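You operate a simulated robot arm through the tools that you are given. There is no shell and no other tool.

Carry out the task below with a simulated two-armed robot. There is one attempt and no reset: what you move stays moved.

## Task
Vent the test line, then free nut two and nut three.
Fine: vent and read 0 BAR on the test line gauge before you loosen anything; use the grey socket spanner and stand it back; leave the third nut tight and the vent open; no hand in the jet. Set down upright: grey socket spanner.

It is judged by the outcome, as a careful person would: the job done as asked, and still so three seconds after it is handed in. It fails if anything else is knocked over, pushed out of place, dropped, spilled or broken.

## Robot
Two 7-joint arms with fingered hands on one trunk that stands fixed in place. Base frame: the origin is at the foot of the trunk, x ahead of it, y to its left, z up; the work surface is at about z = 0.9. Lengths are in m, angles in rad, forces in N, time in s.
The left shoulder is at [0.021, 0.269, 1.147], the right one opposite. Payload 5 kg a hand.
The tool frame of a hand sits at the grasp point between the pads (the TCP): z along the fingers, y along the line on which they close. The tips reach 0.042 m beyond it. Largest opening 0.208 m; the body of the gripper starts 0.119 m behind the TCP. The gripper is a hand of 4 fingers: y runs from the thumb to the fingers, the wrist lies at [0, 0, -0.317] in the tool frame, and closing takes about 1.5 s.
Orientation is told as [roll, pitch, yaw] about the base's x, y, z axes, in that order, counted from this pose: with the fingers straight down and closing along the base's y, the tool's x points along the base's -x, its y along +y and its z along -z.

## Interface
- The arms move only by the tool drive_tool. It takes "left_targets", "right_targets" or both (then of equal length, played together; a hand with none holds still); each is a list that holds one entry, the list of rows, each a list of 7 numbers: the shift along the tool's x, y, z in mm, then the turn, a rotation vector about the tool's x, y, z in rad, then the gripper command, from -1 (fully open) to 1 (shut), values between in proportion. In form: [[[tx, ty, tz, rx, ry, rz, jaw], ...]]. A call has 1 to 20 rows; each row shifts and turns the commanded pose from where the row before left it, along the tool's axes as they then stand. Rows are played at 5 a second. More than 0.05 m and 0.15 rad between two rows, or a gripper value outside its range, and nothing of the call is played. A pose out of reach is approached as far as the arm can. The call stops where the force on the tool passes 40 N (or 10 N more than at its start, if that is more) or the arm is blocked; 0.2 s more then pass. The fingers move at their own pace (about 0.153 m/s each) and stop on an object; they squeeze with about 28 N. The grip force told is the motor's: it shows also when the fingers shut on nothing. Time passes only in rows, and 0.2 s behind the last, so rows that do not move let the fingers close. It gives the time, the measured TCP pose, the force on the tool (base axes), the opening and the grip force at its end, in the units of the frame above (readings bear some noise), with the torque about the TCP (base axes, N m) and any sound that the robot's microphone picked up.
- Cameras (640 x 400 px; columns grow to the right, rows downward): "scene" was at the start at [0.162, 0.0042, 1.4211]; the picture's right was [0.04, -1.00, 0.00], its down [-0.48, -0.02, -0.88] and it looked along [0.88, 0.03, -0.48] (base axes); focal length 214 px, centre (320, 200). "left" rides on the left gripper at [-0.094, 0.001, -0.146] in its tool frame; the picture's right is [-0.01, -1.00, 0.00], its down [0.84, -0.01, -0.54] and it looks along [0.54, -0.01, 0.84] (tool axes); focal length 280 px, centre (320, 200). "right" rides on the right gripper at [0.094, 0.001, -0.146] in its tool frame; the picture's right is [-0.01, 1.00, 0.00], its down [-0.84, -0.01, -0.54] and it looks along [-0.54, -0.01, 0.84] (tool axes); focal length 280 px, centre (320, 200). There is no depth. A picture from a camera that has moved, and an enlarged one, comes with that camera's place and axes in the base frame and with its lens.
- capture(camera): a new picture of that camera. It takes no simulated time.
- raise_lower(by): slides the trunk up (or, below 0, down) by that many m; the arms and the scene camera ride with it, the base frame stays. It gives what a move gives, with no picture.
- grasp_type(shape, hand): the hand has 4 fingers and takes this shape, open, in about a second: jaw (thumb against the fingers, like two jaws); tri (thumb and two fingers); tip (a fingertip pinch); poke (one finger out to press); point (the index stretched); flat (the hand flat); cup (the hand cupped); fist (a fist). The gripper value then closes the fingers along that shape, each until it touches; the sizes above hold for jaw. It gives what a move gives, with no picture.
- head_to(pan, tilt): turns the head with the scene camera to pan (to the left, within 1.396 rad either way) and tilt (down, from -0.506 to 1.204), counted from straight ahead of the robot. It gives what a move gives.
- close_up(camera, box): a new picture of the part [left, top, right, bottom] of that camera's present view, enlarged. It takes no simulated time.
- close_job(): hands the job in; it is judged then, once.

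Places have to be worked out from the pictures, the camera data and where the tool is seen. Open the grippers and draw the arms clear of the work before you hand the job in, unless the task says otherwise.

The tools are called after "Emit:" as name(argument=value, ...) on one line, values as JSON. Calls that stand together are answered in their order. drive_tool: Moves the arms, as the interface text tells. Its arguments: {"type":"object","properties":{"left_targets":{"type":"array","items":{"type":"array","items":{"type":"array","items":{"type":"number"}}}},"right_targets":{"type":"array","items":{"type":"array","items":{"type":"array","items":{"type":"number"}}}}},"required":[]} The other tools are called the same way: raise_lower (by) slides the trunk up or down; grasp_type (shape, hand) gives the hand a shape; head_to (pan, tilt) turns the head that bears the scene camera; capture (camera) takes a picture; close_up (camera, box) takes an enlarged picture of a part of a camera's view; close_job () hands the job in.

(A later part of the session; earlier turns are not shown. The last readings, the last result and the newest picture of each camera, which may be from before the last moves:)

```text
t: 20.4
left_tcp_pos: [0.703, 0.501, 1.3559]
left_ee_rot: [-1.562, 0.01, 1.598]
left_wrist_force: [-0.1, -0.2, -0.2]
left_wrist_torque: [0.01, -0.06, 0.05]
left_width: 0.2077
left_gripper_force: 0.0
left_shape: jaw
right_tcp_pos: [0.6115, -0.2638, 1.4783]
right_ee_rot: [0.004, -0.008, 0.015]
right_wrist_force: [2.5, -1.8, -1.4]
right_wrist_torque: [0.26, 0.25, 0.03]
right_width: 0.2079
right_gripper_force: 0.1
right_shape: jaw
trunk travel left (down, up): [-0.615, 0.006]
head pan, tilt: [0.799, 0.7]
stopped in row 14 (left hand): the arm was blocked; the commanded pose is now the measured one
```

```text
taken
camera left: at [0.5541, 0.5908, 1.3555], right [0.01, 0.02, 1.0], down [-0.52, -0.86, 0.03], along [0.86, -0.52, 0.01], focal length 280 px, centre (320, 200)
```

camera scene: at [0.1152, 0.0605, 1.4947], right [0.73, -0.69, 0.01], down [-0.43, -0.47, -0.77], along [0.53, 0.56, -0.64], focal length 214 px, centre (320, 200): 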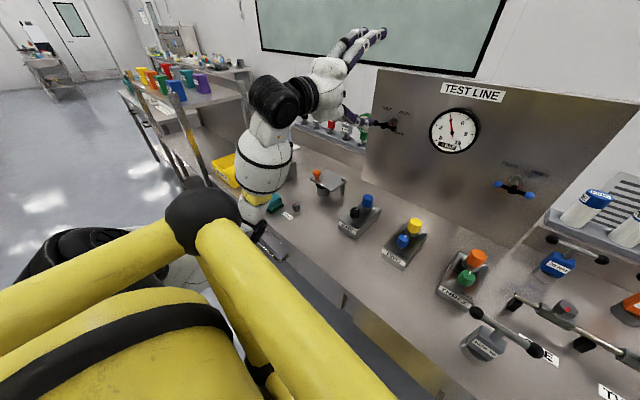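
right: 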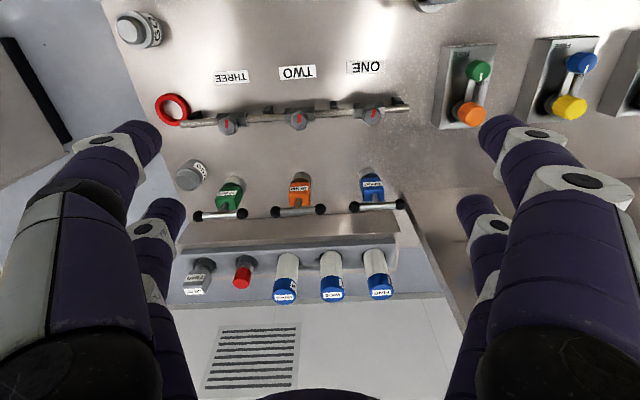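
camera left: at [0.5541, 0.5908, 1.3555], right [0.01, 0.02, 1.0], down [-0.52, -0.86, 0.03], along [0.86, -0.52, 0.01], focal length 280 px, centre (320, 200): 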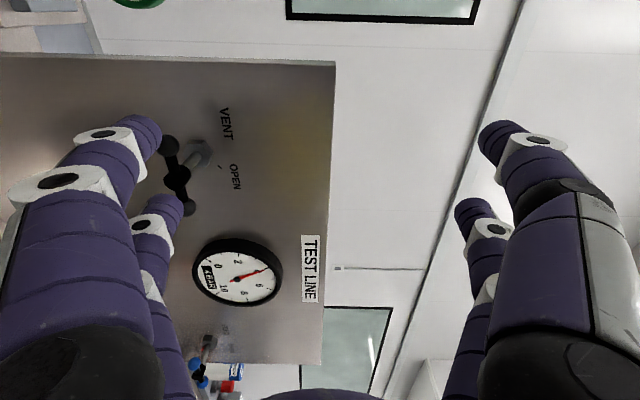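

The elbow drops onto the bench edge at −90° roll too, because the arm is folded so far. Instead I'll pitch the hand about 45° down-forward, which lifts the wrist and elbow, and push the bar's left ball down and around with a finger. First I relieve the contact, roll back and pitch up.

Emit:
drive_tool(left_targets=[[[0, -40, 0, 0, 0, 0, -1], [0, -20, 0, 0, 0, 0, -1], [0, 0, 0, 0, 0, 0.148, -1], [0, 0, 0, 0, 0, 0.148, -1], [0, 0, 0, 0, 0, 0.148, -1], [0, 0, 0, 0, 0, 0.148, -1], [0, 0, 0, 0, 0, 0.148, -1], [0, 0, 0, 0, 0, 0.148, -1], [0, 0, 0, 0, 0, 0.148, -1], [0, 0, 0, 0, 0, 0.148, -1], [0, 0, 0, 0, 0, 0.148, -1], [0, 0, 0, 0, 0, 0.148, -1], [0, 0, 0, 0, 0, 0.09, -1], [0, 0, 0, 0, 0.148, 0, -1], [0, 0, 0, 0, 0.148, 0, -1], [0, 0, 0, 0, 0.148, 0, -1], [0, 0, 0, 0, 0.148, 0, -1], [0, 0, 0, 0, 0.148, 0, -1], [0, 0, 0, 0, 0.045, 0, -1], [0, 0, 0, 0, 0, 0, -1]]])

Emit:
grasp_type(shape="poke", hand="left")

Emit:
capture(camera="scene")

Emit:
capture(camera="left")

```text
t: 20.8
left_tcp_pos: [0.7014, 0.5002, 1.373]
left_ee_rot: [-1.539, 0.011, 1.598]
left_wrist_force: [-0.5, -0.6, 0.9]
left_wrist_torque: [-0.01, 0.05, -0.04]
left_width: 0.2079
left_gripper_force: 0.0
left_shape: jaw
right_tcp_pos: [0.609, -0.2604, 1.4822]
right_ee_rot: [0.0, -0.011, 0.022]
right_wrist_force: [1.5, -1.3, -1.0]
right_wrist_torque: [0.1, 0.21, 0.0]
right_width: 0.2077
right_gripper_force: 0.0
right_shape: jaw
trunk travel left (down, up): [-0.615, 0.006]
head pan, tilt: [0.799, 0.7]
stopped in row 1 (left hand): the force on the tool passed its limit at 64 N (the readings are from after the stop); the commanded pose is now the measured one
```

```text
t: 21.7
left_tcp_pos: [0.7005, 0.5006, 1.376]
left_ee_rot: [-1.544, 0.011, 1.6]
left_wrist_force: [-0.1, 0.7, 0.5]
left_wrist_torque: [0.04, -0.02, 0.02]
left_width: 0.0001
left_gripper_force: 0.0
left_shape: poke
right_tcp_pos: [0.6066, -0.2587, 1.4817]
right_ee_rot: [0.002, -0.016, 0.024]
right_wrist_force: [-0.3, 0.4, 0.9]
right_wrist_torque: [-0.03, -0.1, -0.01]
right_width: 0.208
right_gripper_force: 0.1
right_shape: jaw
trunk travel left (down, up): [-0.615, 0.006]
head pan, tilt: [0.799, 0.7]
```

```text
taken
camera scene: at [0.1102, 0.0603, 1.4959], right [0.73, -0.68, 0.01], down [-0.43, -0.47, -0.77], along [0.53, 0.56, -0.64], focal length 214 px, centre (320, 200)
```

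scene: 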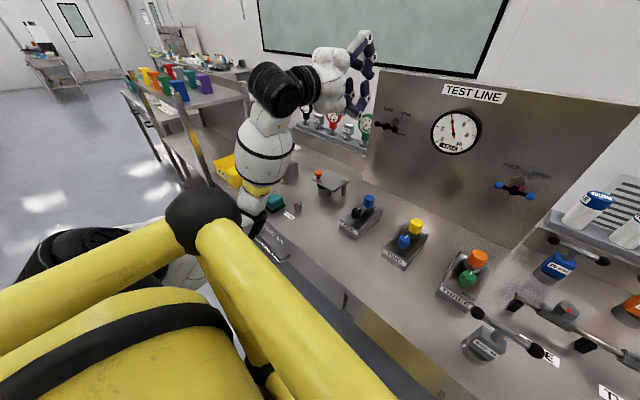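

```text
taken
camera left: at [0.5519, 0.5907, 1.3781], right [0.02, 0.03, 1.0], down [-0.52, -0.86, 0.04], along [0.86, -0.52, -0.01], focal length 280 px, centre (320, 200)
```

left: 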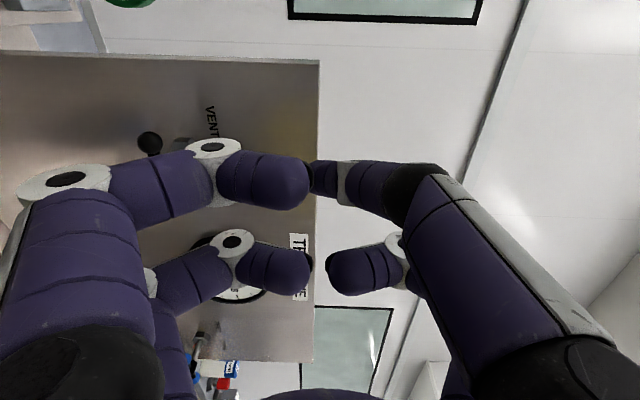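

The upward move hit 64 N, so the forearm seems jammed against something rather than free. I'll look at the elbow from other head angles before moving again.

Emit:
head_to(pan=0.6, tilt=1.2)

Emit:
capture(camera="scene")

Emit:
head_to(pan=1.39, tilt=0.9)

Emit:
capture(camera="scene")

```text
t: 22.6
left_tcp_pos: [0.6998, 0.4995, 1.376]
left_ee_rot: [-1.544, 0.012, 1.6]
left_wrist_force: [-0.2, 0.3, -0.4]
left_wrist_torque: [-0.02, -0.06, -0.02]
left_width: 0.0001
left_gripper_force: 0.1
left_shape: poke
right_tcp_pos: [0.6056, -0.2573, 1.4809]
right_ee_rot: [0.002, -0.015, 0.024]
right_wrist_force: [-0.6, 0.4, 0.5]
right_wrist_torque: [0.03, -0.02, 0.0]
right_width: 0.2079
right_gripper_force: 0.1
right_shape: jaw
trunk travel left (down, up): [-0.615, 0.006]
head pan, tilt: [0.6, 1.201]
```

```text
taken
camera scene: at [0.0984, 0.0306, 1.4596], right [0.58, -0.81, 0.0], down [-0.75, -0.54, -0.37], along [0.31, 0.21, -0.93], focal length 214 px, centre (320, 200)
```

scene: 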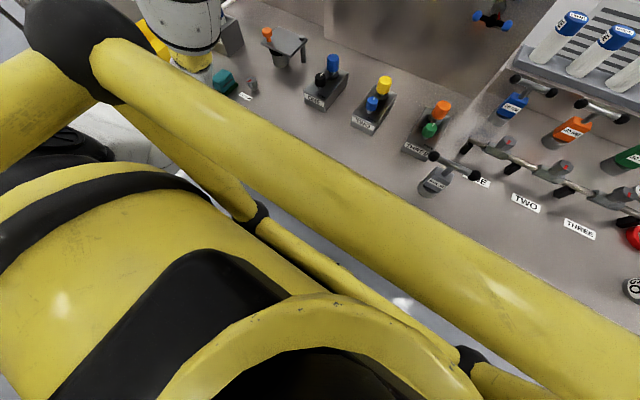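

```text
t: 23.7
left_tcp_pos: [0.6998, 0.5008, 1.3766]
left_ee_rot: [-1.545, 0.012, 1.6]
left_wrist_force: [0.3, 0.1, -0.3]
left_wrist_torque: [-0.02, 0.01, 0.01]
left_width: 0.0001
left_gripper_force: 0.0
left_shape: poke
right_tcp_pos: [0.6068, -0.2589, 1.4811]
right_ee_rot: [0.002, -0.012, 0.024]
right_wrist_force: [-0.3, 0.6, -0.3]
right_wrist_torque: [-0.01, 0.01, 0.03]
right_width: 0.2079
right_gripper_force: 0.0
right_shape: jaw
trunk travel left (down, up): [-0.615, 0.006]
head pan, tilt: [1.389, 0.901]
```

```text
taken
camera scene: at [0.0649, 0.0722, 1.4791], right [0.99, -0.16, 0.01], down [-0.12, -0.77, -0.62], along [0.11, 0.62, -0.78], focal length 214 px, centre (320, 200)
```

scene: 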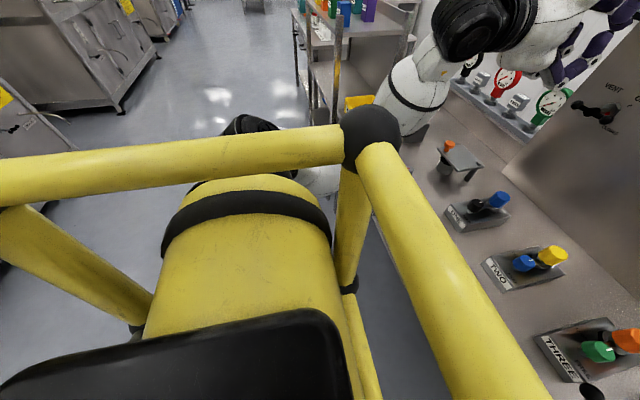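

The elbow looks wedged between the robot's own yellow cage and the bench edge, as a result of the roll. I'll undo it the way it came, rolling back a few steps while also drawing the hand slightly away.

Emit:
drive_tool(left_targets=[[[0, 0, 0, 0, 0, 0.1, -1], [0, 0, 0, 0, 0, 0.1, -1], [0, 0, 0, 0, 0, 0.1, -1]]])

Emit:
capture(camera="scene")

```text
t: 24.5
left_tcp_pos: [0.7267, 0.4793, 1.3658]
left_ee_rot: [-1.535, -0.281, 1.555]
left_wrist_force: [-0.9, -2.7, -0.3]
left_wrist_torque: [0.03, 0.11, 0.3]
left_width: 0.0001
left_gripper_force: 0.1
left_shape: poke
right_tcp_pos: [0.6166, -0.2717, 1.4739]
right_ee_rot: [0.001, -0.002, -0.001]
right_wrist_force: [-1.5, -1.5, 0.3]
right_wrist_torque: [0.4, -0.13, 0.0]
right_width: 0.208
right_gripper_force: 0.1
right_shape: jaw
trunk travel left (down, up): [-0.615, 0.006]
head pan, tilt: [1.389, 0.901]
```

```text
taken
camera scene: at [0.0826, 0.0719, 1.4775], right [0.98, -0.18, 0.0], down [-0.14, -0.77, -0.62], along [0.11, 0.61, -0.78], focal length 214 px, centre (320, 200)
```

scene: 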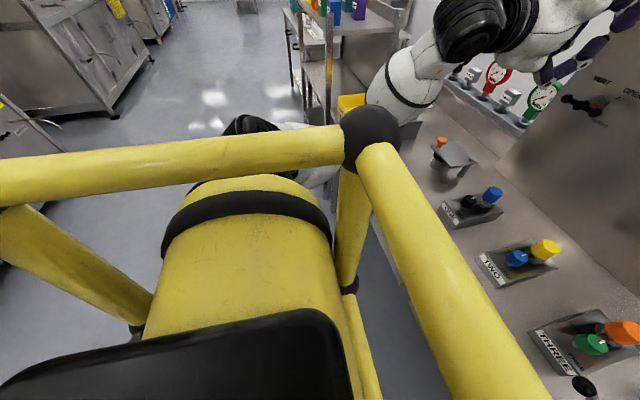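

It came free, and the trunk is back at its normal pose. I'll keep rolling back to 0 and then pitch the hand down-forward.

Emit:
drive_tool(left_targets=[[[0, 0, 0, 0, 0, 0.145, -1], [0, 0, 0, 0, 0, 0.145, -1], [0, 0, 0, 0, 0, 0.145, -1], [0, 0, 0, 0, 0, 0.145, -1], [0, 0, 0, 0, 0, 0.145, -1], [0, 0, 0, 0, 0, 0.145, -1], [0, 0, 0, 0, 0, 0.145, -1], [0, 0, 0, 0, 0, 0.145, -1], [0, 0, 0, 0, 0, 0.13, -1], [0, 0, 0, 0, 0, 0, -1]]])

```text
t: 26.7
left_tcp_pos: [0.727, 0.4864, 1.3652]
left_ee_rot: [-0.016, -1.533, 0.012]
left_wrist_force: [0.4, 0.7, 0.0]
left_wrist_torque: [0.0, 0.02, 0.02]
left_width: 0.0
left_gripper_force: 0.0
left_shape: poke
right_tcp_pos: [0.618, -0.2669, 1.4742]
right_ee_rot: [0.0, -0.002, 0.003]
right_wrist_force: [-0.2, 0.1, -0.3]
right_wrist_torque: [0.01, -0.01, 0.03]
right_width: 0.2078
right_gripper_force: 0.0
right_shape: jaw
trunk travel left (down, up): [-0.615, 0.006]
head pan, tilt: [1.389, 0.901]
```

The hand is at roll ≈0, pointing forward. Now I'll pitch it to about 45° down-forward and look at the finger shape.

Emit:
drive_tool(left_targets=[[[0, 0, 0, 0, 0.148, 0, -1], [0, 0, 0, 0, 0.148, 0, -1], [0, 0, 0, 0, 0.148, 0, -1], [0, 0, 0, 0, 0.148, 0, -1], [0, 0, 0, 0, 0.148, 0, -1], [0, 0, 0, 0, 0, 0, -1]]])

Emit:
head_to(pan=0.5, tilt=0.5)

Emit:
capture(camera="scene")

Emit:
capture(camera="left")

```text
t: 28.1
left_tcp_pos: [0.7266, 0.4866, 1.3652]
left_ee_rot: [-0.004, -0.793, 0.002]
left_wrist_force: [-0.7, 0.5, -0.3]
left_wrist_torque: [-0.06, -0.03, -0.06]
left_width: 0.0001
left_gripper_force: 0.1
left_shape: poke
right_tcp_pos: [0.6171, -0.2653, 1.4747]
right_ee_rot: [-0.002, -0.002, 0.003]
right_wrist_force: [-0.5, 0.1, 0.3]
right_wrist_torque: [-0.07, -0.05, 0.02]
right_width: 0.2078
right_gripper_force: 0.1
right_shape: jaw
trunk travel left (down, up): [-0.615, 0.006]
head pan, tilt: [1.389, 0.901]
```

```text
t: 29.3
left_tcp_pos: [0.726, 0.4847, 1.3648]
left_ee_rot: [-0.003, -0.795, 0.002]
left_wrist_force: [0.1, -1.1, 0.2]
left_wrist_torque: [-0.03, 0.01, 0.01]
left_width: 0.0
left_gripper_force: 0.0
left_shape: poke
right_tcp_pos: [0.618, -0.2672, 1.4735]
right_ee_rot: [-0.003, -0.003, 0.005]
right_wrist_force: [0.1, -0.2, -0.3]
right_wrist_torque: [-0.04, -0.03, -0.01]
right_width: 0.2079
right_gripper_force: 0.1
right_shape: jaw
trunk travel left (down, up): [-0.615, 0.006]
head pan, tilt: [0.499, 0.499]
```

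```text
taken
camera scene: at [0.1494, 0.0443, 1.5115], right [0.48, -0.88, 0.0], down [-0.42, -0.23, -0.88], along [0.77, 0.42, -0.48], focal length 214 px, centre (320, 200)
```

scene: 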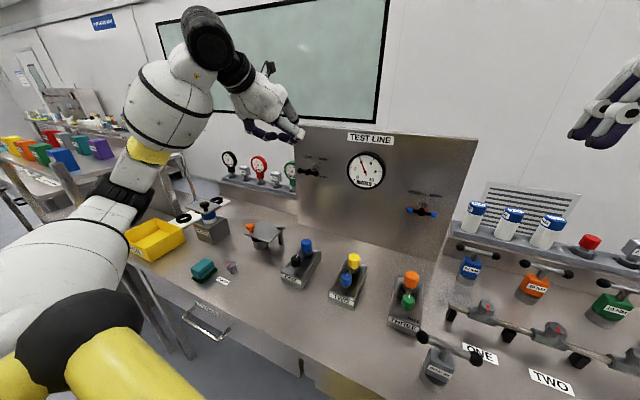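

```text
taken
camera left: at [0.6885, 0.4876, 1.5351], right [0.01, -1.0, 0.01], down [-0.97, -0.01, -0.22], along [0.22, -0.01, -0.97], focal length 280 px, centre (320, 200)
```

left: 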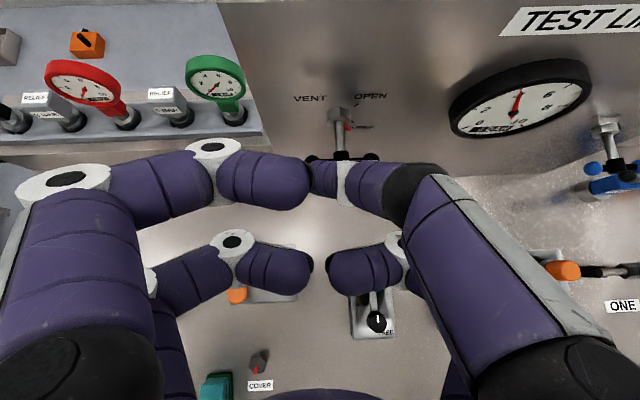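

The elbow is now high and well outside, but the poke shape just curls the fingers. I'll return the left hand to jaw and close it, giving two firm prongs to push with.

Emit:
grasp_type(shape="jaw", hand="left")

Emit:
drive_tool(left_targets=[[[0, 0, 0, 0, 0, 0, 1], [0, 0, 0, 0, 0, 0, 1], [0, 0, 0, 0, 0, 0, 1], [0, 0, 0, 0, 0, 0, 1], [0, 0, 0, 0, 0, 0, 1], [0, 0, 0, 0, 0, 0, 1], [0, 0, 0, 0, 0, 0, 1], [0, 0, 0, 0, 0, 0, 1]]])

Emit:
capture(camera="scene")

Emit:
capture(camera="left")

Emit:
close_up(camera="scene", box=[220, 60, 420, 200])

```text
t: 30.2
left_tcp_pos: [0.7262, 0.4849, 1.3648]
left_ee_rot: [-0.003, -0.794, 0.001]
left_wrist_force: [0.9, -0.4, 0.0]
left_wrist_torque: [0.01, -0.02, 0.01]
left_width: 0.2079
left_gripper_force: 0.1
left_shape: jaw
right_tcp_pos: [0.618, -0.2679, 1.4734]
right_ee_rot: [-0.002, -0.002, 0.004]
right_wrist_force: [0.0, -1.1, -0.1]
right_wrist_torque: [0.01, 0.03, -0.01]
right_width: 0.2077
right_gripper_force: 0.0
right_shape: jaw
trunk travel left (down, up): [-0.615, 0.006]
head pan, tilt: [0.499, 0.499]
```

```text
t: 32.0
left_tcp_pos: [0.7272, 0.4858, 1.3651]
left_ee_rot: [-0.003, -0.792, 0.002]
left_wrist_force: [0.1, -0.6, 1.1]
left_wrist_torque: [0.04, -0.01, 0.01]
left_width: 0.0
left_gripper_force: 28.0
left_shape: jaw
right_tcp_pos: [0.6172, -0.267, 1.4729]
right_ee_rot: [0.0, -0.001, 0.003]
right_wrist_force: [0.1, 0.1, -0.4]
right_wrist_torque: [0.0, 0.02, -0.02]
right_width: 0.2076
right_gripper_force: 0.1
right_shape: jaw
trunk travel left (down, up): [-0.615, 0.006]
head pan, tilt: [0.499, 0.499]
```

```text
taken
camera scene: at [0.1495, 0.0443, 1.5115], right [0.48, -0.88, 0.0], down [-0.42, -0.23, -0.88], along [0.77, 0.42, -0.48], focal length 214 px, centre (320, 200)
```

scene: 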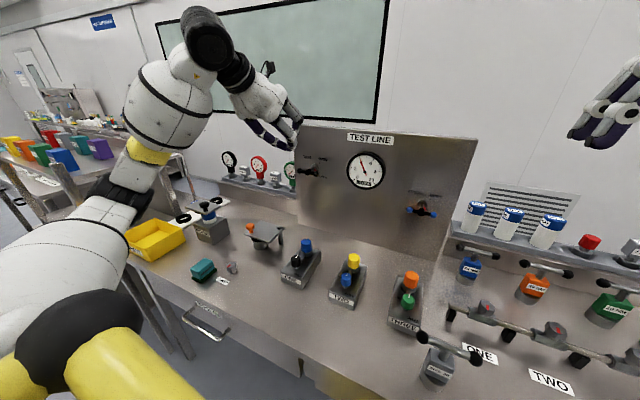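

```text
taken
camera left: at [0.6885, 0.4877, 1.5351], right [0.01, -1.0, 0.01], down [-0.97, -0.01, -0.22], along [0.22, -0.01, -0.97], focal length 280 px, centre (320, 200)
```

left: 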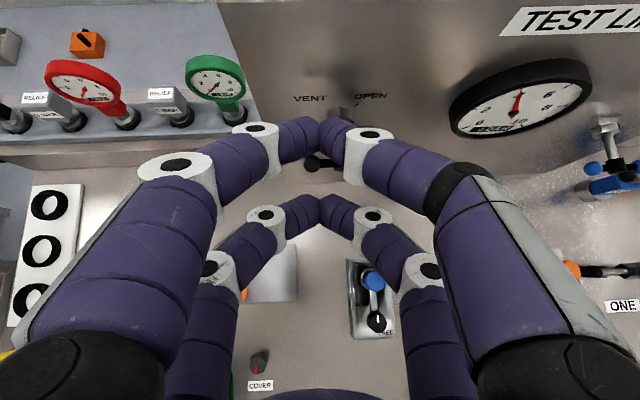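

```text
2.86 times, centred on (320, 130) of scene
camera zoom: at [0.1495, 0.0443, 1.5115], right [0.48, -0.88, 0.0], down [-0.42, -0.23, -0.88], along [0.77, 0.42, -0.48], focal length 613 px, centre (320, 400)
```

zoom: 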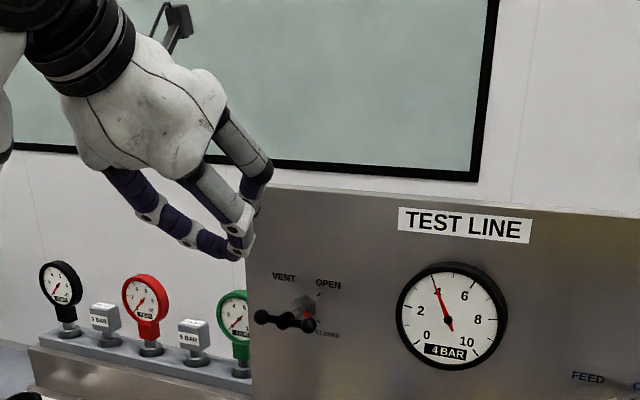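

Closed, the fingers form wide A-frames that could strike the hub at the end of the stroke. I'll try the "point" shape, which should give one straight finger.

Emit:
grasp_type(shape="point", hand="left")

Emit:
capture(camera="left")

Emit:
close_up(camera="scene", box=[220, 60, 420, 200])

```text
t: 32.9
left_tcp_pos: [0.7254, 0.4842, 1.3653]
left_ee_rot: [-0.003, -0.794, 0.002]
left_wrist_force: [-0.4, -1.0, 0.3]
left_wrist_torque: [-0.04, 0.0, -0.07]
left_width: 0.0004
left_gripper_force: 0.1
left_shape: point
right_tcp_pos: [0.617, -0.2657, 1.4745]
right_ee_rot: [-0.001, -0.003, 0.004]
right_wrist_force: [0.6, 0.6, -0.1]
right_wrist_torque: [0.01, 0.0, -0.01]
right_width: 0.208
right_gripper_force: 0.0
right_shape: jaw
trunk travel left (down, up): [-0.615, 0.006]
head pan, tilt: [0.499, 0.499]
```

```text
taken
camera left: at [0.6885, 0.4876, 1.5352], right [0.01, -1.0, 0.01], down [-0.97, -0.01, -0.22], along [0.22, -0.01, -0.97], focal length 280 px, centre (320, 200)
```

left: 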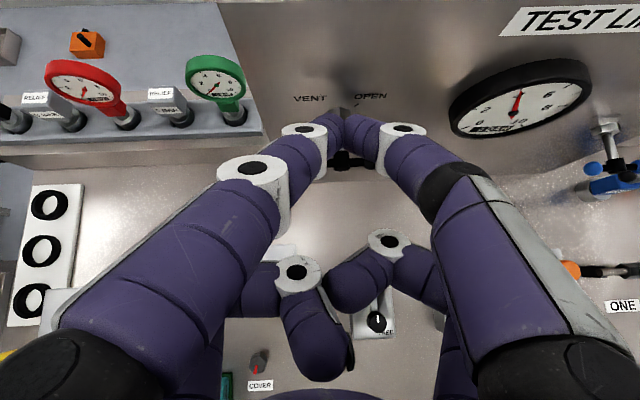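

```text
2.86 times, centred on (320, 130) of scene
camera zoom: at [0.1495, 0.0442, 1.5116], right [0.48, -0.88, 0.0], down [-0.42, -0.23, -0.88], along [0.77, 0.42, -0.48], focal length 613 px, centre (320, 400)
```

zoom: 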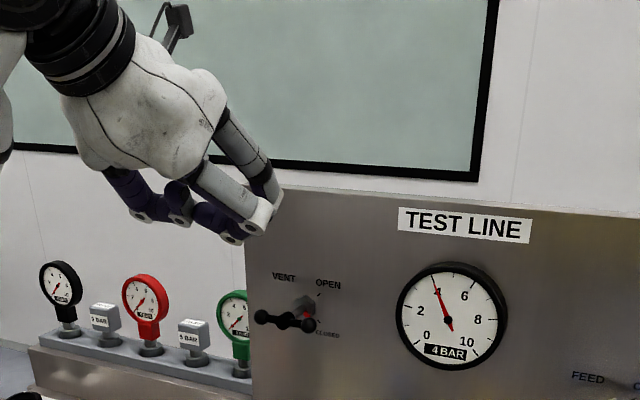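

The pointed index meets the thumb, so that gives the same A-frame. The open jaw's digits are straight and splayed, so I'll use the right-hand digit tips with the hand kept to the left of the vent. I'll open the jaw and move to a hover up and left of the bar's left ball.

Emit:
grasp_type(shape="jaw", hand="left")

Emit:
drive_tool(left_targets=[[[8.1, 30.3, 15, 0, 0, 0, -1], [8.1, 30.3, 15, 0, 0, 0, -1], [8.1, 30.3, 15, 0, 0, 0, -1], [8.1, 30.3, 15, 0, 0, 0, -1], [0, 0, 0, 0, 0, 0, -1]]])

Emit:
capture(camera="left")

Emit:
capture(camera="scene")

Emit:
close_up(camera="scene", box=[200, 80, 400, 220])

```text
t: 33.8
left_tcp_pos: [0.7277, 0.4856, 1.3657]
left_ee_rot: [-0.006, -0.794, 0.0]
left_wrist_force: [0.3, -0.6, 1.3]
left_wrist_torque: [-0.03, -0.02, 0.0]
left_width: 0.2079
left_gripper_force: 0.0
left_shape: jaw
right_tcp_pos: [0.6179, -0.2687, 1.4741]
right_ee_rot: [0.0, -0.003, 0.002]
right_wrist_force: [0.3, 1.0, -0.7]
right_wrist_torque: [-0.04, 0.03, -0.01]
right_width: 0.2079
right_gripper_force: 0.1
right_shape: jaw
trunk travel left (down, up): [-0.615, 0.006]
head pan, tilt: [0.499, 0.499]
```

```text
t: 35.0
left_tcp_pos: [0.7461, 0.6074, 1.3009]
left_ee_rot: [-0.002, -0.794, -0.001]
left_wrist_force: [0.7, -1.5, -0.2]
left_wrist_torque: [0.04, -0.03, 0.05]
left_width: 0.2079
left_gripper_force: 0.1
left_shape: jaw
right_tcp_pos: [0.6177, -0.2679, 1.4735]
right_ee_rot: [0.001, -0.002, 0.003]
right_wrist_force: [-0.1, -0.1, 0.3]
right_wrist_torque: [0.12, 0.01, -0.04]
right_width: 0.2076
right_gripper_force: 0.1
right_shape: jaw
trunk travel left (down, up): [-0.615, 0.006]
head pan, tilt: [0.499, 0.499]
```

```text
taken
camera left: at [0.7085, 0.6092, 1.4702], right [0.01, -1.0, 0.01], down [-0.97, -0.01, -0.22], along [0.22, -0.01, -0.97], focal length 280 px, centre (320, 200)
```

left: 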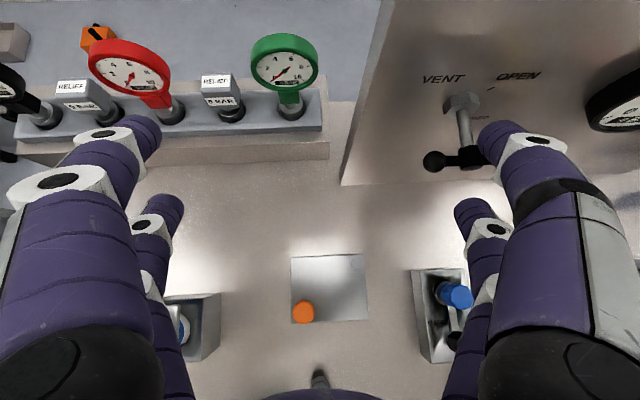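

```text
taken
camera scene: at [0.1496, 0.0434, 1.5116], right [0.48, -0.88, 0.0], down [-0.42, -0.23, -0.88], along [0.77, 0.42, -0.48], focal length 214 px, centre (320, 200)
```

scene: 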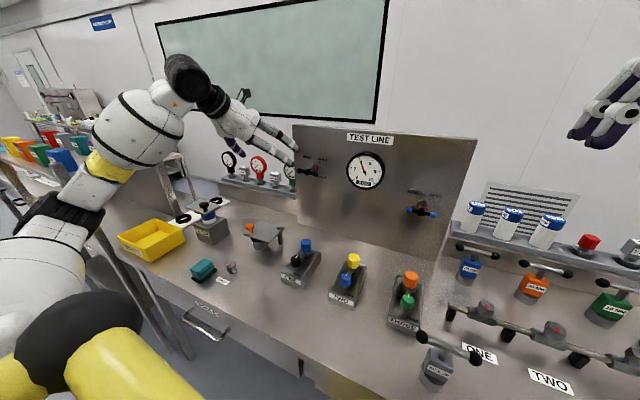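

```text
2.86 times, centred on (300, 150) of scene
camera zoom: at [0.1496, 0.0434, 1.5116], right [0.48, -0.88, 0.0], down [-0.42, -0.23, -0.88], along [0.77, 0.42, -0.48], focal length 613 px, centre (377, 343)
```

zoom: 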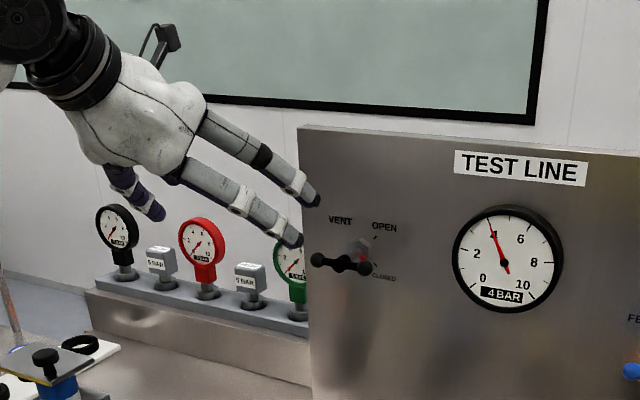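

The right-hand digit tips sit just above the left ball, which I judge to be at (0.81, 0.495, 1.21), with the tip centre about 112 mm to the right of the TCP. I'll move forward and down to just above the ball.

Emit:
drive_tool(left_targets=[[[2.3, 1.5, 21.2, 0, 0, 0, -1], [2.3, 1.5, 21.2, 0, 0, 0, -1], [0, 0, 0, 0, 0, 0, -1]]])

Emit:
capture(camera="left")

Emit:
close_up(camera="scene", box=[250, 120, 370, 200])

```text
t: 35.8
left_tcp_pos: [0.7738, 0.6115, 1.267]
left_ee_rot: [-0.001, -0.794, 0.002]
left_wrist_force: [0.6, -0.1, 0.6]
left_wrist_torque: [0.01, 0.01, 0.0]
left_width: 0.2078
left_gripper_force: 0.1
left_shape: jaw
right_tcp_pos: [0.6188, -0.2668, 1.4745]
right_ee_rot: [-0.002, -0.001, 0.003]
right_wrist_force: [0.5, 0.3, -1.1]
right_wrist_torque: [0.05, 0.0, 0.0]
right_width: 0.2075
right_gripper_force: 0.0
right_shape: jaw
trunk travel left (down, up): [-0.615, 0.006]
head pan, tilt: [0.499, 0.499]
```

```text
taken
camera left: at [0.7352, 0.6127, 1.4363], right [0.01, -1.0, 0.01], down [-0.97, -0.01, -0.22], along [0.22, -0.01, -0.97], focal length 280 px, centre (320, 200)
```

left: 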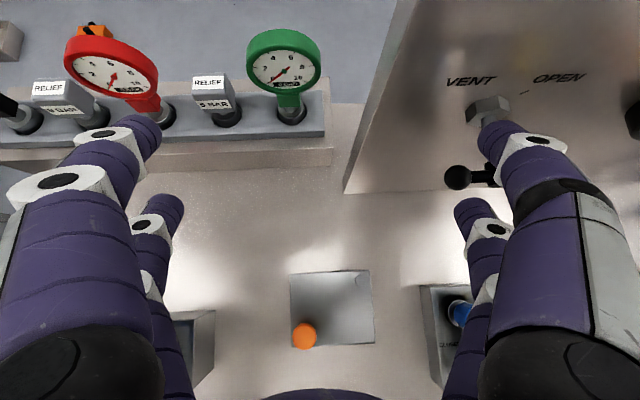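

```text
5.00 times, centred on (310, 160) of scene
camera zoom: at [0.1495, 0.0439, 1.5116], right [0.48, -0.88, 0.0], down [-0.42, -0.23, -0.88], along [0.77, 0.42, -0.48], focal length 1072 px, centre (370, 400)
```

zoom: 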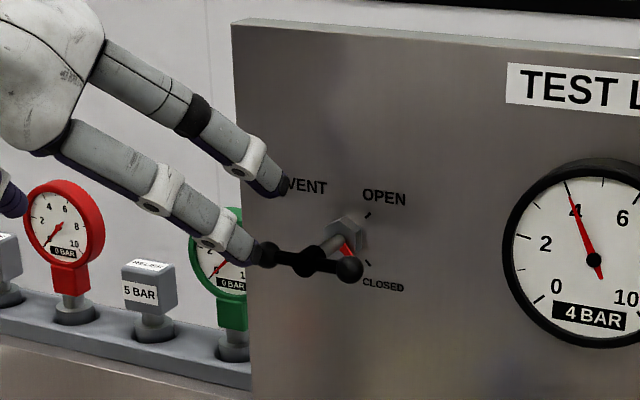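

The upper digit is about 36 mm above the left ball and the lower digit passes in front of it. I'll press straight down about 67 mm to start the T-bar turning counter-clockwise, then check.

Emit:
drive_tool(left_targets=[[[9.55, 0, 9.4, 0, 0, 0, -1], [9.55, 0, 9.4, 0, 0, 0, -1], [9.55, 0, 9.4, 0, 0, 0, -1], [9.55, 0, 9.4, 0, 0, 0, -1], [9.55, 0, 9.4, 0, 0, 0, -1]]])

Emit:
capture(camera="left")

Emit:
close_up(camera="scene", box=[250, 120, 370, 200])

```text
t: 37.0
left_tcp_pos: [0.7739, 0.6104, 1.1995]
left_ee_rot: [-0.002, -0.793, 0.001]
left_wrist_force: [0.8, 0.5, 2.8]
left_wrist_torque: [-0.23, -0.1, 0.14]
left_width: 0.208
left_gripper_force: 0.1
left_shape: jaw
right_tcp_pos: [0.6174, -0.2667, 1.4737]
right_ee_rot: [0.0, -0.001, 0.004]
right_wrist_force: [0.0, -0.6, -0.1]
right_wrist_torque: [-0.02, 0.0, 0.0]
right_width: 0.2078
right_gripper_force: 0.1
right_shape: jaw
trunk travel left (down, up): [-0.615, 0.006]
head pan, tilt: [0.499, 0.499]
```

```text
taken
camera left: at [0.7352, 0.6122, 1.3691], right [0.01, -1.0, 0.01], down [-0.97, -0.01, -0.22], along [0.22, -0.01, -0.97], focal length 280 px, centre (320, 200)
```

left: 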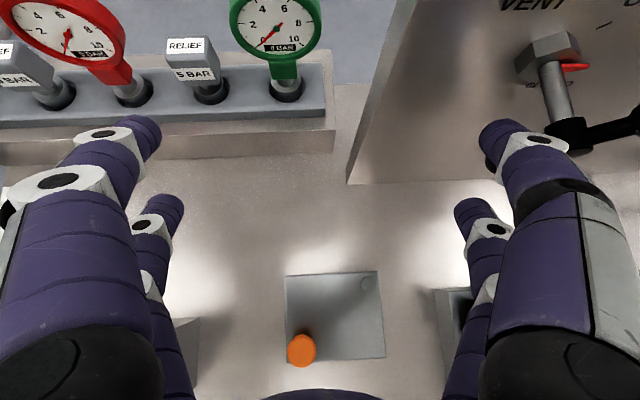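

```text
5.00 times, centred on (310, 160) of scene
camera zoom: at [0.1494, 0.0444, 1.5115], right [0.48, -0.88, 0.0], down [-0.42, -0.23, -0.88], along [0.77, 0.42, -0.48], focal length 1072 px, centre (370, 400)
```

zoom: 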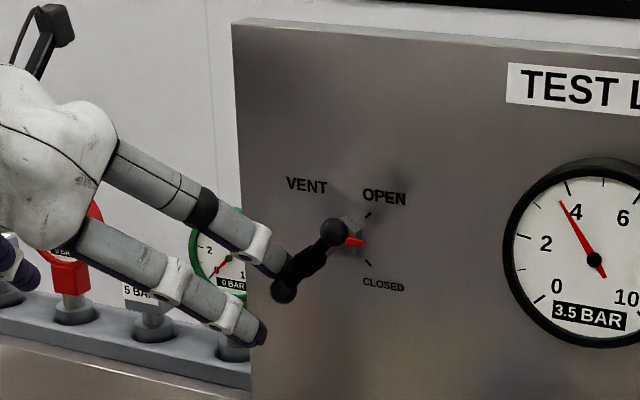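

It works: the bar has turned about 50° and the gauge is down to 3.5 BAR. I can see a small feature on the side of the vent hex, so I'll zoom in to check for the outlet before continuing.

Emit:
close_up(camera="left", box=[470, 0, 640, 170])

Emit:
close_up(camera="scene", box=[290, 145, 340, 185])

```text
2.35 times, centred on (555, 85) of left
camera zoom: at [0.7352, 0.6122, 1.3691], right [0.01, -1.0, 0.01], down [-0.97, -0.01, -0.22], along [0.22, -0.01, -0.97], focal length 660 px, centre (-233, 471)
```

zoom: 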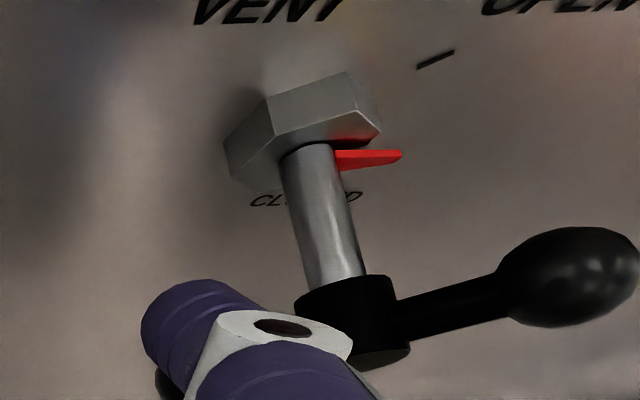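

```text
10.00 times, centred on (315, 165) of scene
camera zoom: at [0.1494, 0.0444, 1.5115], right [0.48, -0.88, 0.0], down [-0.42, -0.23, -0.88], along [0.77, 0.42, -0.48], focal length 2145 px, centre (370, 550)
```

zoom: 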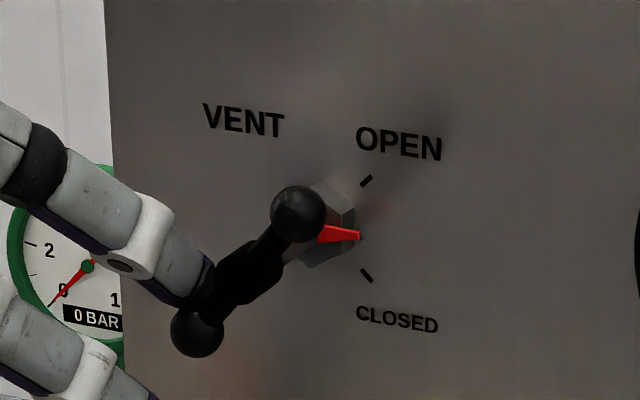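

That feature was just panel lettering, and I can see no outlet near the finger. I'll carry on along the arc, moving down and then right, to bring the bar towards vertical.

Emit:
drive_tool(left_targets=[[[7.8, -2, 7.7, 0, 0, 0, -1], [7.5, -5, 7.4, 0, 0, 0, -1], [4.3, -8, 4.2, 0, 0, 0, -1]]])

Emit:
close_up(camera="left", box=[440, 0, 640, 170])

Emit:
close_up(camera="scene", box=[270, 125, 380, 200])

```text
t: 37.8
left_tcp_pos: [0.7736, 0.5936, 1.171]
left_ee_rot: [-0.003, -0.793, 0.001]
left_wrist_force: [0.4, 1.1, 0.3]
left_wrist_torque: [-0.02, 0.02, 0.19]
left_width: 0.2077
left_gripper_force: 0.0
left_shape: jaw
right_tcp_pos: [0.6172, -0.2672, 1.4735]
right_ee_rot: [-0.003, -0.003, 0.003]
right_wrist_force: [-0.9, -0.8, 0.9]
right_wrist_torque: [-0.01, 0.0, 0.0]
right_width: 0.2082
right_gripper_force: 0.1
right_shape: jaw
trunk travel left (down, up): [-0.615, 0.006]
head pan, tilt: [0.499, 0.499]
```

```text
2.35 times, centred on (540, 85) of left
camera zoom: at [0.7364, 0.5967, 1.3415], right [0.01, -1.0, 0.01], down [-0.97, -0.01, -0.22], along [0.22, -0.01, -0.97], focal length 660 px, centre (-198, 471)
```

zoom: 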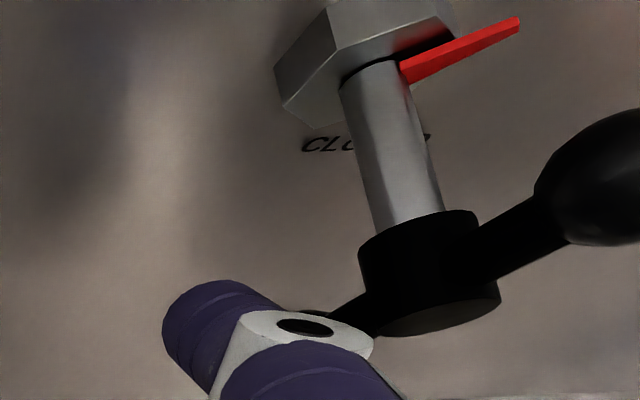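

```text
5.33 times, centred on (325, 162) of scene
camera zoom: at [0.1497, 0.0444, 1.5115], right [0.48, -0.88, 0.0], down [-0.42, -0.23, -0.88], along [0.77, 0.42, -0.48], focal length 1144 px, centre (293, 400)
```

zoom: 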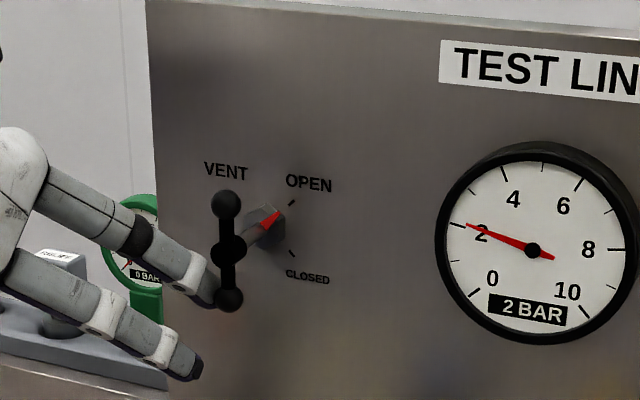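

The bar is almost vertical and the gauge is falling through 2 BAR. I'll nudge a few millimetres more to the right so the pointer reaches the OPEN mark.

Emit:
drive_tool(left_targets=[[[1.5, -5, 1.5, 0, 0, 0, -1], [0, -5, 0, 0, 0, 0, -1]]])

Emit:
close_up(camera="scene", box=[270, 125, 380, 200])

Emit:
close_up(camera="left", box=[440, 0, 640, 170])

```text
t: 38.4
left_tcp_pos: [0.7734, 0.586, 1.1704]
left_ee_rot: [-0.003, -0.796, 0.004]
left_wrist_force: [-2.1, 13.3, 3.9]
left_wrist_torque: [-0.61, -0.17, 0.33]
left_width: 0.2072
left_gripper_force: 0.0
left_shape: jaw
right_tcp_pos: [0.6176, -0.2655, 1.4747]
right_ee_rot: [0.0, -0.002, 0.006]
right_wrist_force: [-0.2, 0.0, 0.8]
right_wrist_torque: [-0.03, 0.04, 0.01]
right_width: 0.208
right_gripper_force: 0.1
right_shape: jaw
trunk travel left (down, up): [-0.615, 0.006]
head pan, tilt: [0.499, 0.499]
```

```text
5.33 times, centred on (325, 162) of scene
camera zoom: at [0.1491, 0.0453, 1.5116], right [0.48, -0.88, 0.0], down [-0.42, -0.23, -0.88], along [0.77, 0.42, -0.48], focal length 1144 px, centre (293, 400)
```

zoom: 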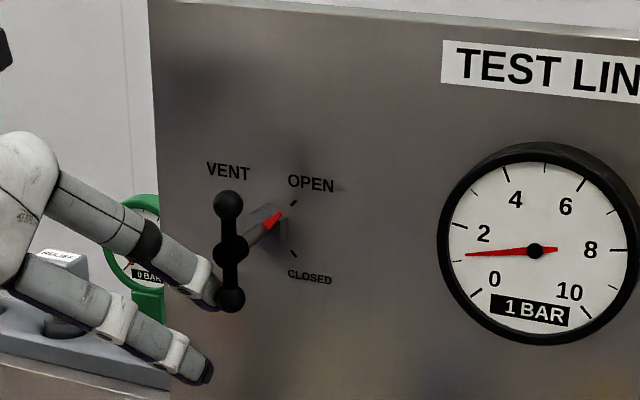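

```text
2.35 times, centred on (540, 85) of left
camera zoom: at [0.7347, 0.5889, 1.3402], right [0.01, -1.0, 0.01], down [-0.97, -0.01, -0.22], along [0.22, -0.01, -0.97], focal length 660 px, centre (-198, 471)
```

zoom: 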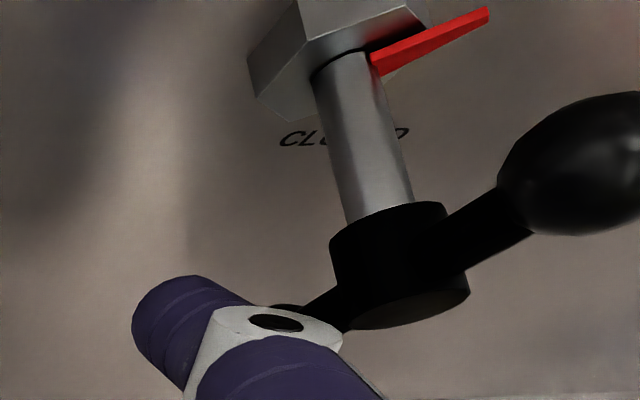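

The bar is vertical, the pointer is at OPEN, and a 13 N side load says it has met its stop. The gauge reads 1 BAR and is falling. I'll back the hand away to the left, then retreat from the panel.

Emit:
drive_tool(left_targets=[[[0, 20, 0, 0, 0, 0, -1], [0, 40, 0, 0, 0, 0, -1], [0, 20, -40, 0, 0, 0, -1], [0, 0, -48, 0, 0, 0, -1], [0, 0, -48, 0, 0, 0, -1], [0, 0, 0, 0, 0, 0, -1]]])

Emit:
head_to(pan=0.3, tilt=0.5)

Emit:
capture(camera="scene")

Emit:
close_up(camera="scene", box=[220, 100, 340, 190])

```text
t: 39.8
left_tcp_pos: [0.6793, 0.6659, 1.2651]
left_ee_rot: [-0.005, -0.792, 0.002]
left_wrist_force: [1.3, 0.4, -0.1]
left_wrist_torque: [-0.02, 0.04, -0.04]
left_width: 0.2079
left_gripper_force: 0.1
left_shape: jaw
right_tcp_pos: [0.6187, -0.2668, 1.4724]
right_ee_rot: [-0.001, -0.001, 0.003]
right_wrist_force: [1.3, 0.2, 0.0]
right_wrist_torque: [-0.03, 0.2, -0.02]
right_width: 0.2078
right_gripper_force: 0.1
right_shape: jaw
trunk travel left (down, up): [-0.615, 0.006]
head pan, tilt: [0.499, 0.499]
```

```text
t: 40.5
left_tcp_pos: [0.6778, 0.6662, 1.2658]
left_ee_rot: [-0.001, -0.794, 0.003]
left_wrist_force: [0.5, 0.3, 0.1]
left_wrist_torque: [0.02, -0.01, 0.0]
left_width: 0.208
left_gripper_force: 0.0
left_shape: jaw
right_tcp_pos: [0.6177, -0.2671, 1.475]
right_ee_rot: [-0.003, 0.0, 0.004]
right_wrist_force: [0.2, 0.1, -1.0]
right_wrist_torque: [0.02, 0.04, 0.02]
right_width: 0.208
right_gripper_force: 0.0
right_shape: jaw
trunk travel left (down, up): [-0.615, 0.006]
head pan, tilt: [0.3, 0.499]
```

```text
taken
camera scene: at [0.1567, 0.0276, 1.5116], right [0.3, -0.96, 0.0], down [-0.46, -0.14, -0.88], along [0.84, 0.26, -0.48], focal length 214 px, centre (320, 200)
```

scene: 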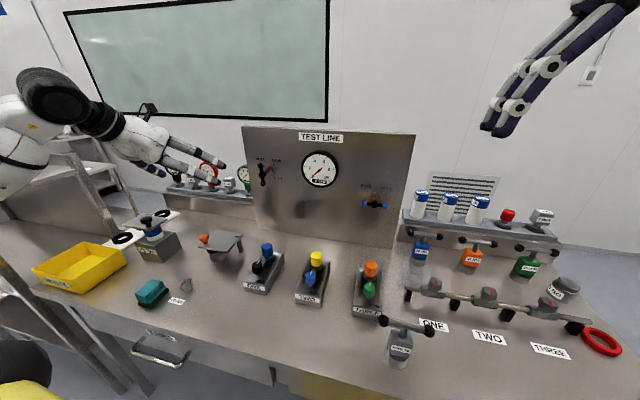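

```text
4.44 times, centred on (280, 145) of scene
camera zoom: at [0.1567, 0.0276, 1.5116], right [0.3, -0.96, 0.0], down [-0.46, -0.14, -0.88], along [0.84, 0.26, -0.48], focal length 953 px, centre (498, 444)
```

zoom: 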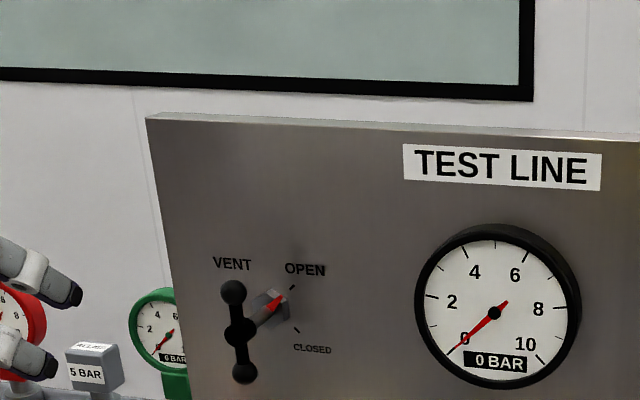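

The gauge reads 0 BAR and the vent is open. Next is the grey spanner, so I'll look at it, the nuts and the labels with the right-hand camera and the scene camera.

Emit:
head_to(pan=-0.2, tilt=0.65)

Emit:
capture(camera="scene")

Emit:
capture(camera="right")

Emit:
close_up(camera="right", box=[170, 60, 440, 230])

```text
t: 41.5
left_tcp_pos: [0.6774, 0.6667, 1.2656]
left_ee_rot: [-0.005, -0.791, 0.002]
left_wrist_force: [-0.1, -0.7, -0.4]
left_wrist_torque: [0.01, 0.0, 0.01]
left_width: 0.2082
left_gripper_force: 0.0
left_shape: jaw
right_tcp_pos: [0.618, -0.2667, 1.4745]
right_ee_rot: [-0.001, -0.001, 0.005]
right_wrist_force: [0.6, 0.5, 0.8]
right_wrist_torque: [-0.02, 0.01, -0.02]
right_width: 0.2079
right_gripper_force: 0.1
right_shape: jaw
trunk travel left (down, up): [-0.615, 0.006]
head pan, tilt: [-0.201, 0.649]
```

```text
taken
camera scene: at [0.1549, -0.0165, 1.4982], right [-0.2, -0.98, 0.0], down [-0.59, 0.12, -0.8], along [0.78, -0.16, -0.6], focal length 214 px, centre (320, 200)
```

scene: 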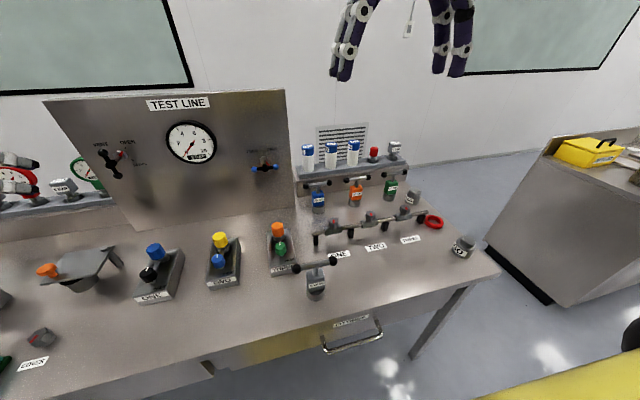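

```text
taken
camera right: at [0.5246, -0.264, 1.6196], right [0.01, 1.0, 0.0], down [0.84, -0.01, 0.54], along [0.54, -0.01, -0.84], focal length 280 px, centre (320, 200)
```

right: 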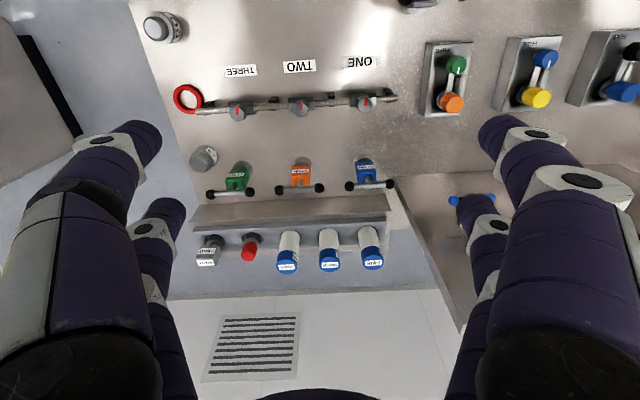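

```text
2.35 times, centred on (305, 145) of right
camera zoom: at [0.5246, -0.264, 1.6196], right [0.01, 1.0, 0.0], down [0.84, -0.01, 0.54], along [0.54, -0.01, -0.84], focal length 660 px, centre (355, 329)
```

zoom: 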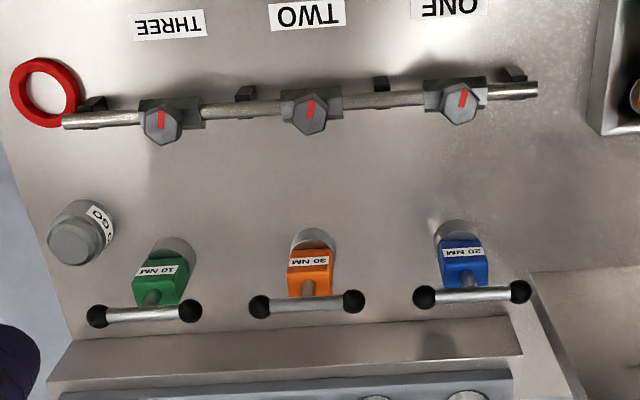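

Next the right hand. The grey spanner stands at about (0.48, −0.07), with its T-bar along y near z≈1.05. I'll bring the hand above it and turn it 90° (yaw −90°) so the fingers will close across the bar.

Emit:
drive_tool(right_targets=[[[19.7, 28.1, 28.6, 0, 0, 0, -1], [19.7, 28.1, 28.6, 0, 0, 0, -1], [19.7, 28.1, 28.6, 0, 0, 0, -1], [19.7, 28.1, 28.6, 0, 0, 0, -1], [19.7, 28.1, 28.6, 0, 0, 0, -1], [19.7, 28.1, 28.6, 0, 0, 0, -1], [19.7, 28.1, 28.6, 0, 0, 0, -1], [0, 0, 0, 0, 0, 0.148, -1], [0, 0, 0, 0, 0, 0.148, -1], [0, 0, 0, 0, 0, 0.148, -1], [0, 0, 0, 0, 0, 0.148, -1], [0, 0, 0, 0, 0, 0.148, -1], [0, 0, 0, 0, 0, 0.148, -1], [0, 0, 0, 0, 0, 0.148, -1], [0, 0, 0, 0, 0, 0.148, -1], [0, 0, 0, 0, 0, 0.148, -1], [0, 0, 0, 0, 0, 0.148, -1], [0, 0, 0, 0, 0, 0.09, -1], [0, 0, 0, 0, 0, 0, -1]]])

Emit:
capture(camera="right")

Emit:
capture(camera="scene")

```text
t: 45.5
left_tcp_pos: [0.6778, 0.6663, 1.2657]
left_ee_rot: [-0.003, -0.793, 0.002]
left_wrist_force: [0.9, 0.5, 0.9]
left_wrist_torque: [-0.05, 0.0, 0.0]
left_width: 0.2078
left_gripper_force: 0.1
left_shape: jaw
right_tcp_pos: [0.4799, -0.0706, 1.2733]
right_ee_rot: [0.001, -0.002, -1.568]
right_wrist_force: [-1.6, 0.5, 0.9]
right_wrist_torque: [-0.03, 0.02, 0.0]
right_width: 0.208
right_gripper_force: 0.0
right_shape: jaw
trunk travel left (down, up): [-0.615, 0.006]
head pan, tilt: [-0.201, 0.649]
```

```text
taken
camera right: at [0.4807, 0.0243, 1.4188], right [1.0, -0.01, 0.0], down [-0.01, -0.84, 0.54], along [0.0, -0.54, -0.84], focal length 280 px, centre (320, 200)
```

right: 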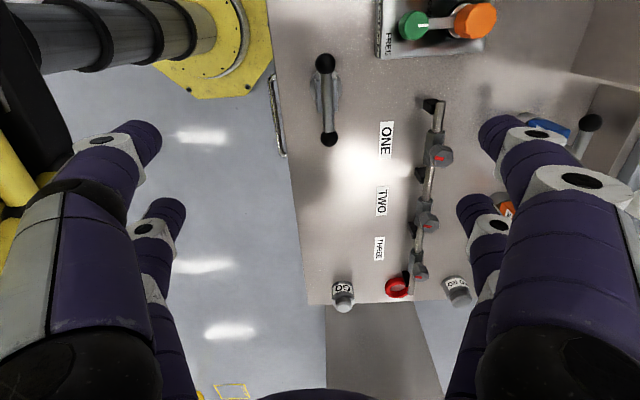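

```text
taken
camera scene: at [0.1548, -0.0166, 1.4982], right [-0.2, -0.98, 0.0], down [-0.59, 0.12, -0.8], along [0.78, -0.16, -0.6], focal length 214 px, centre (320, 200)
```

scene: 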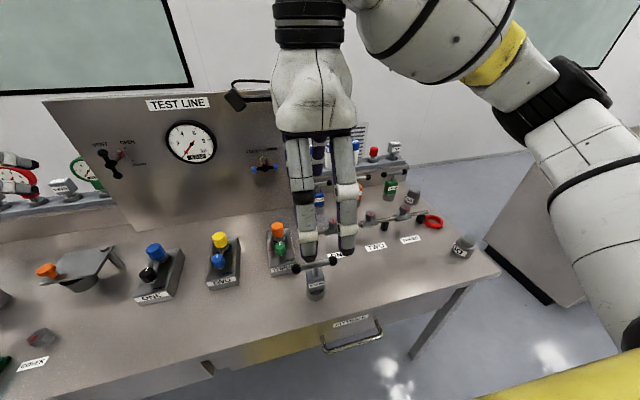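

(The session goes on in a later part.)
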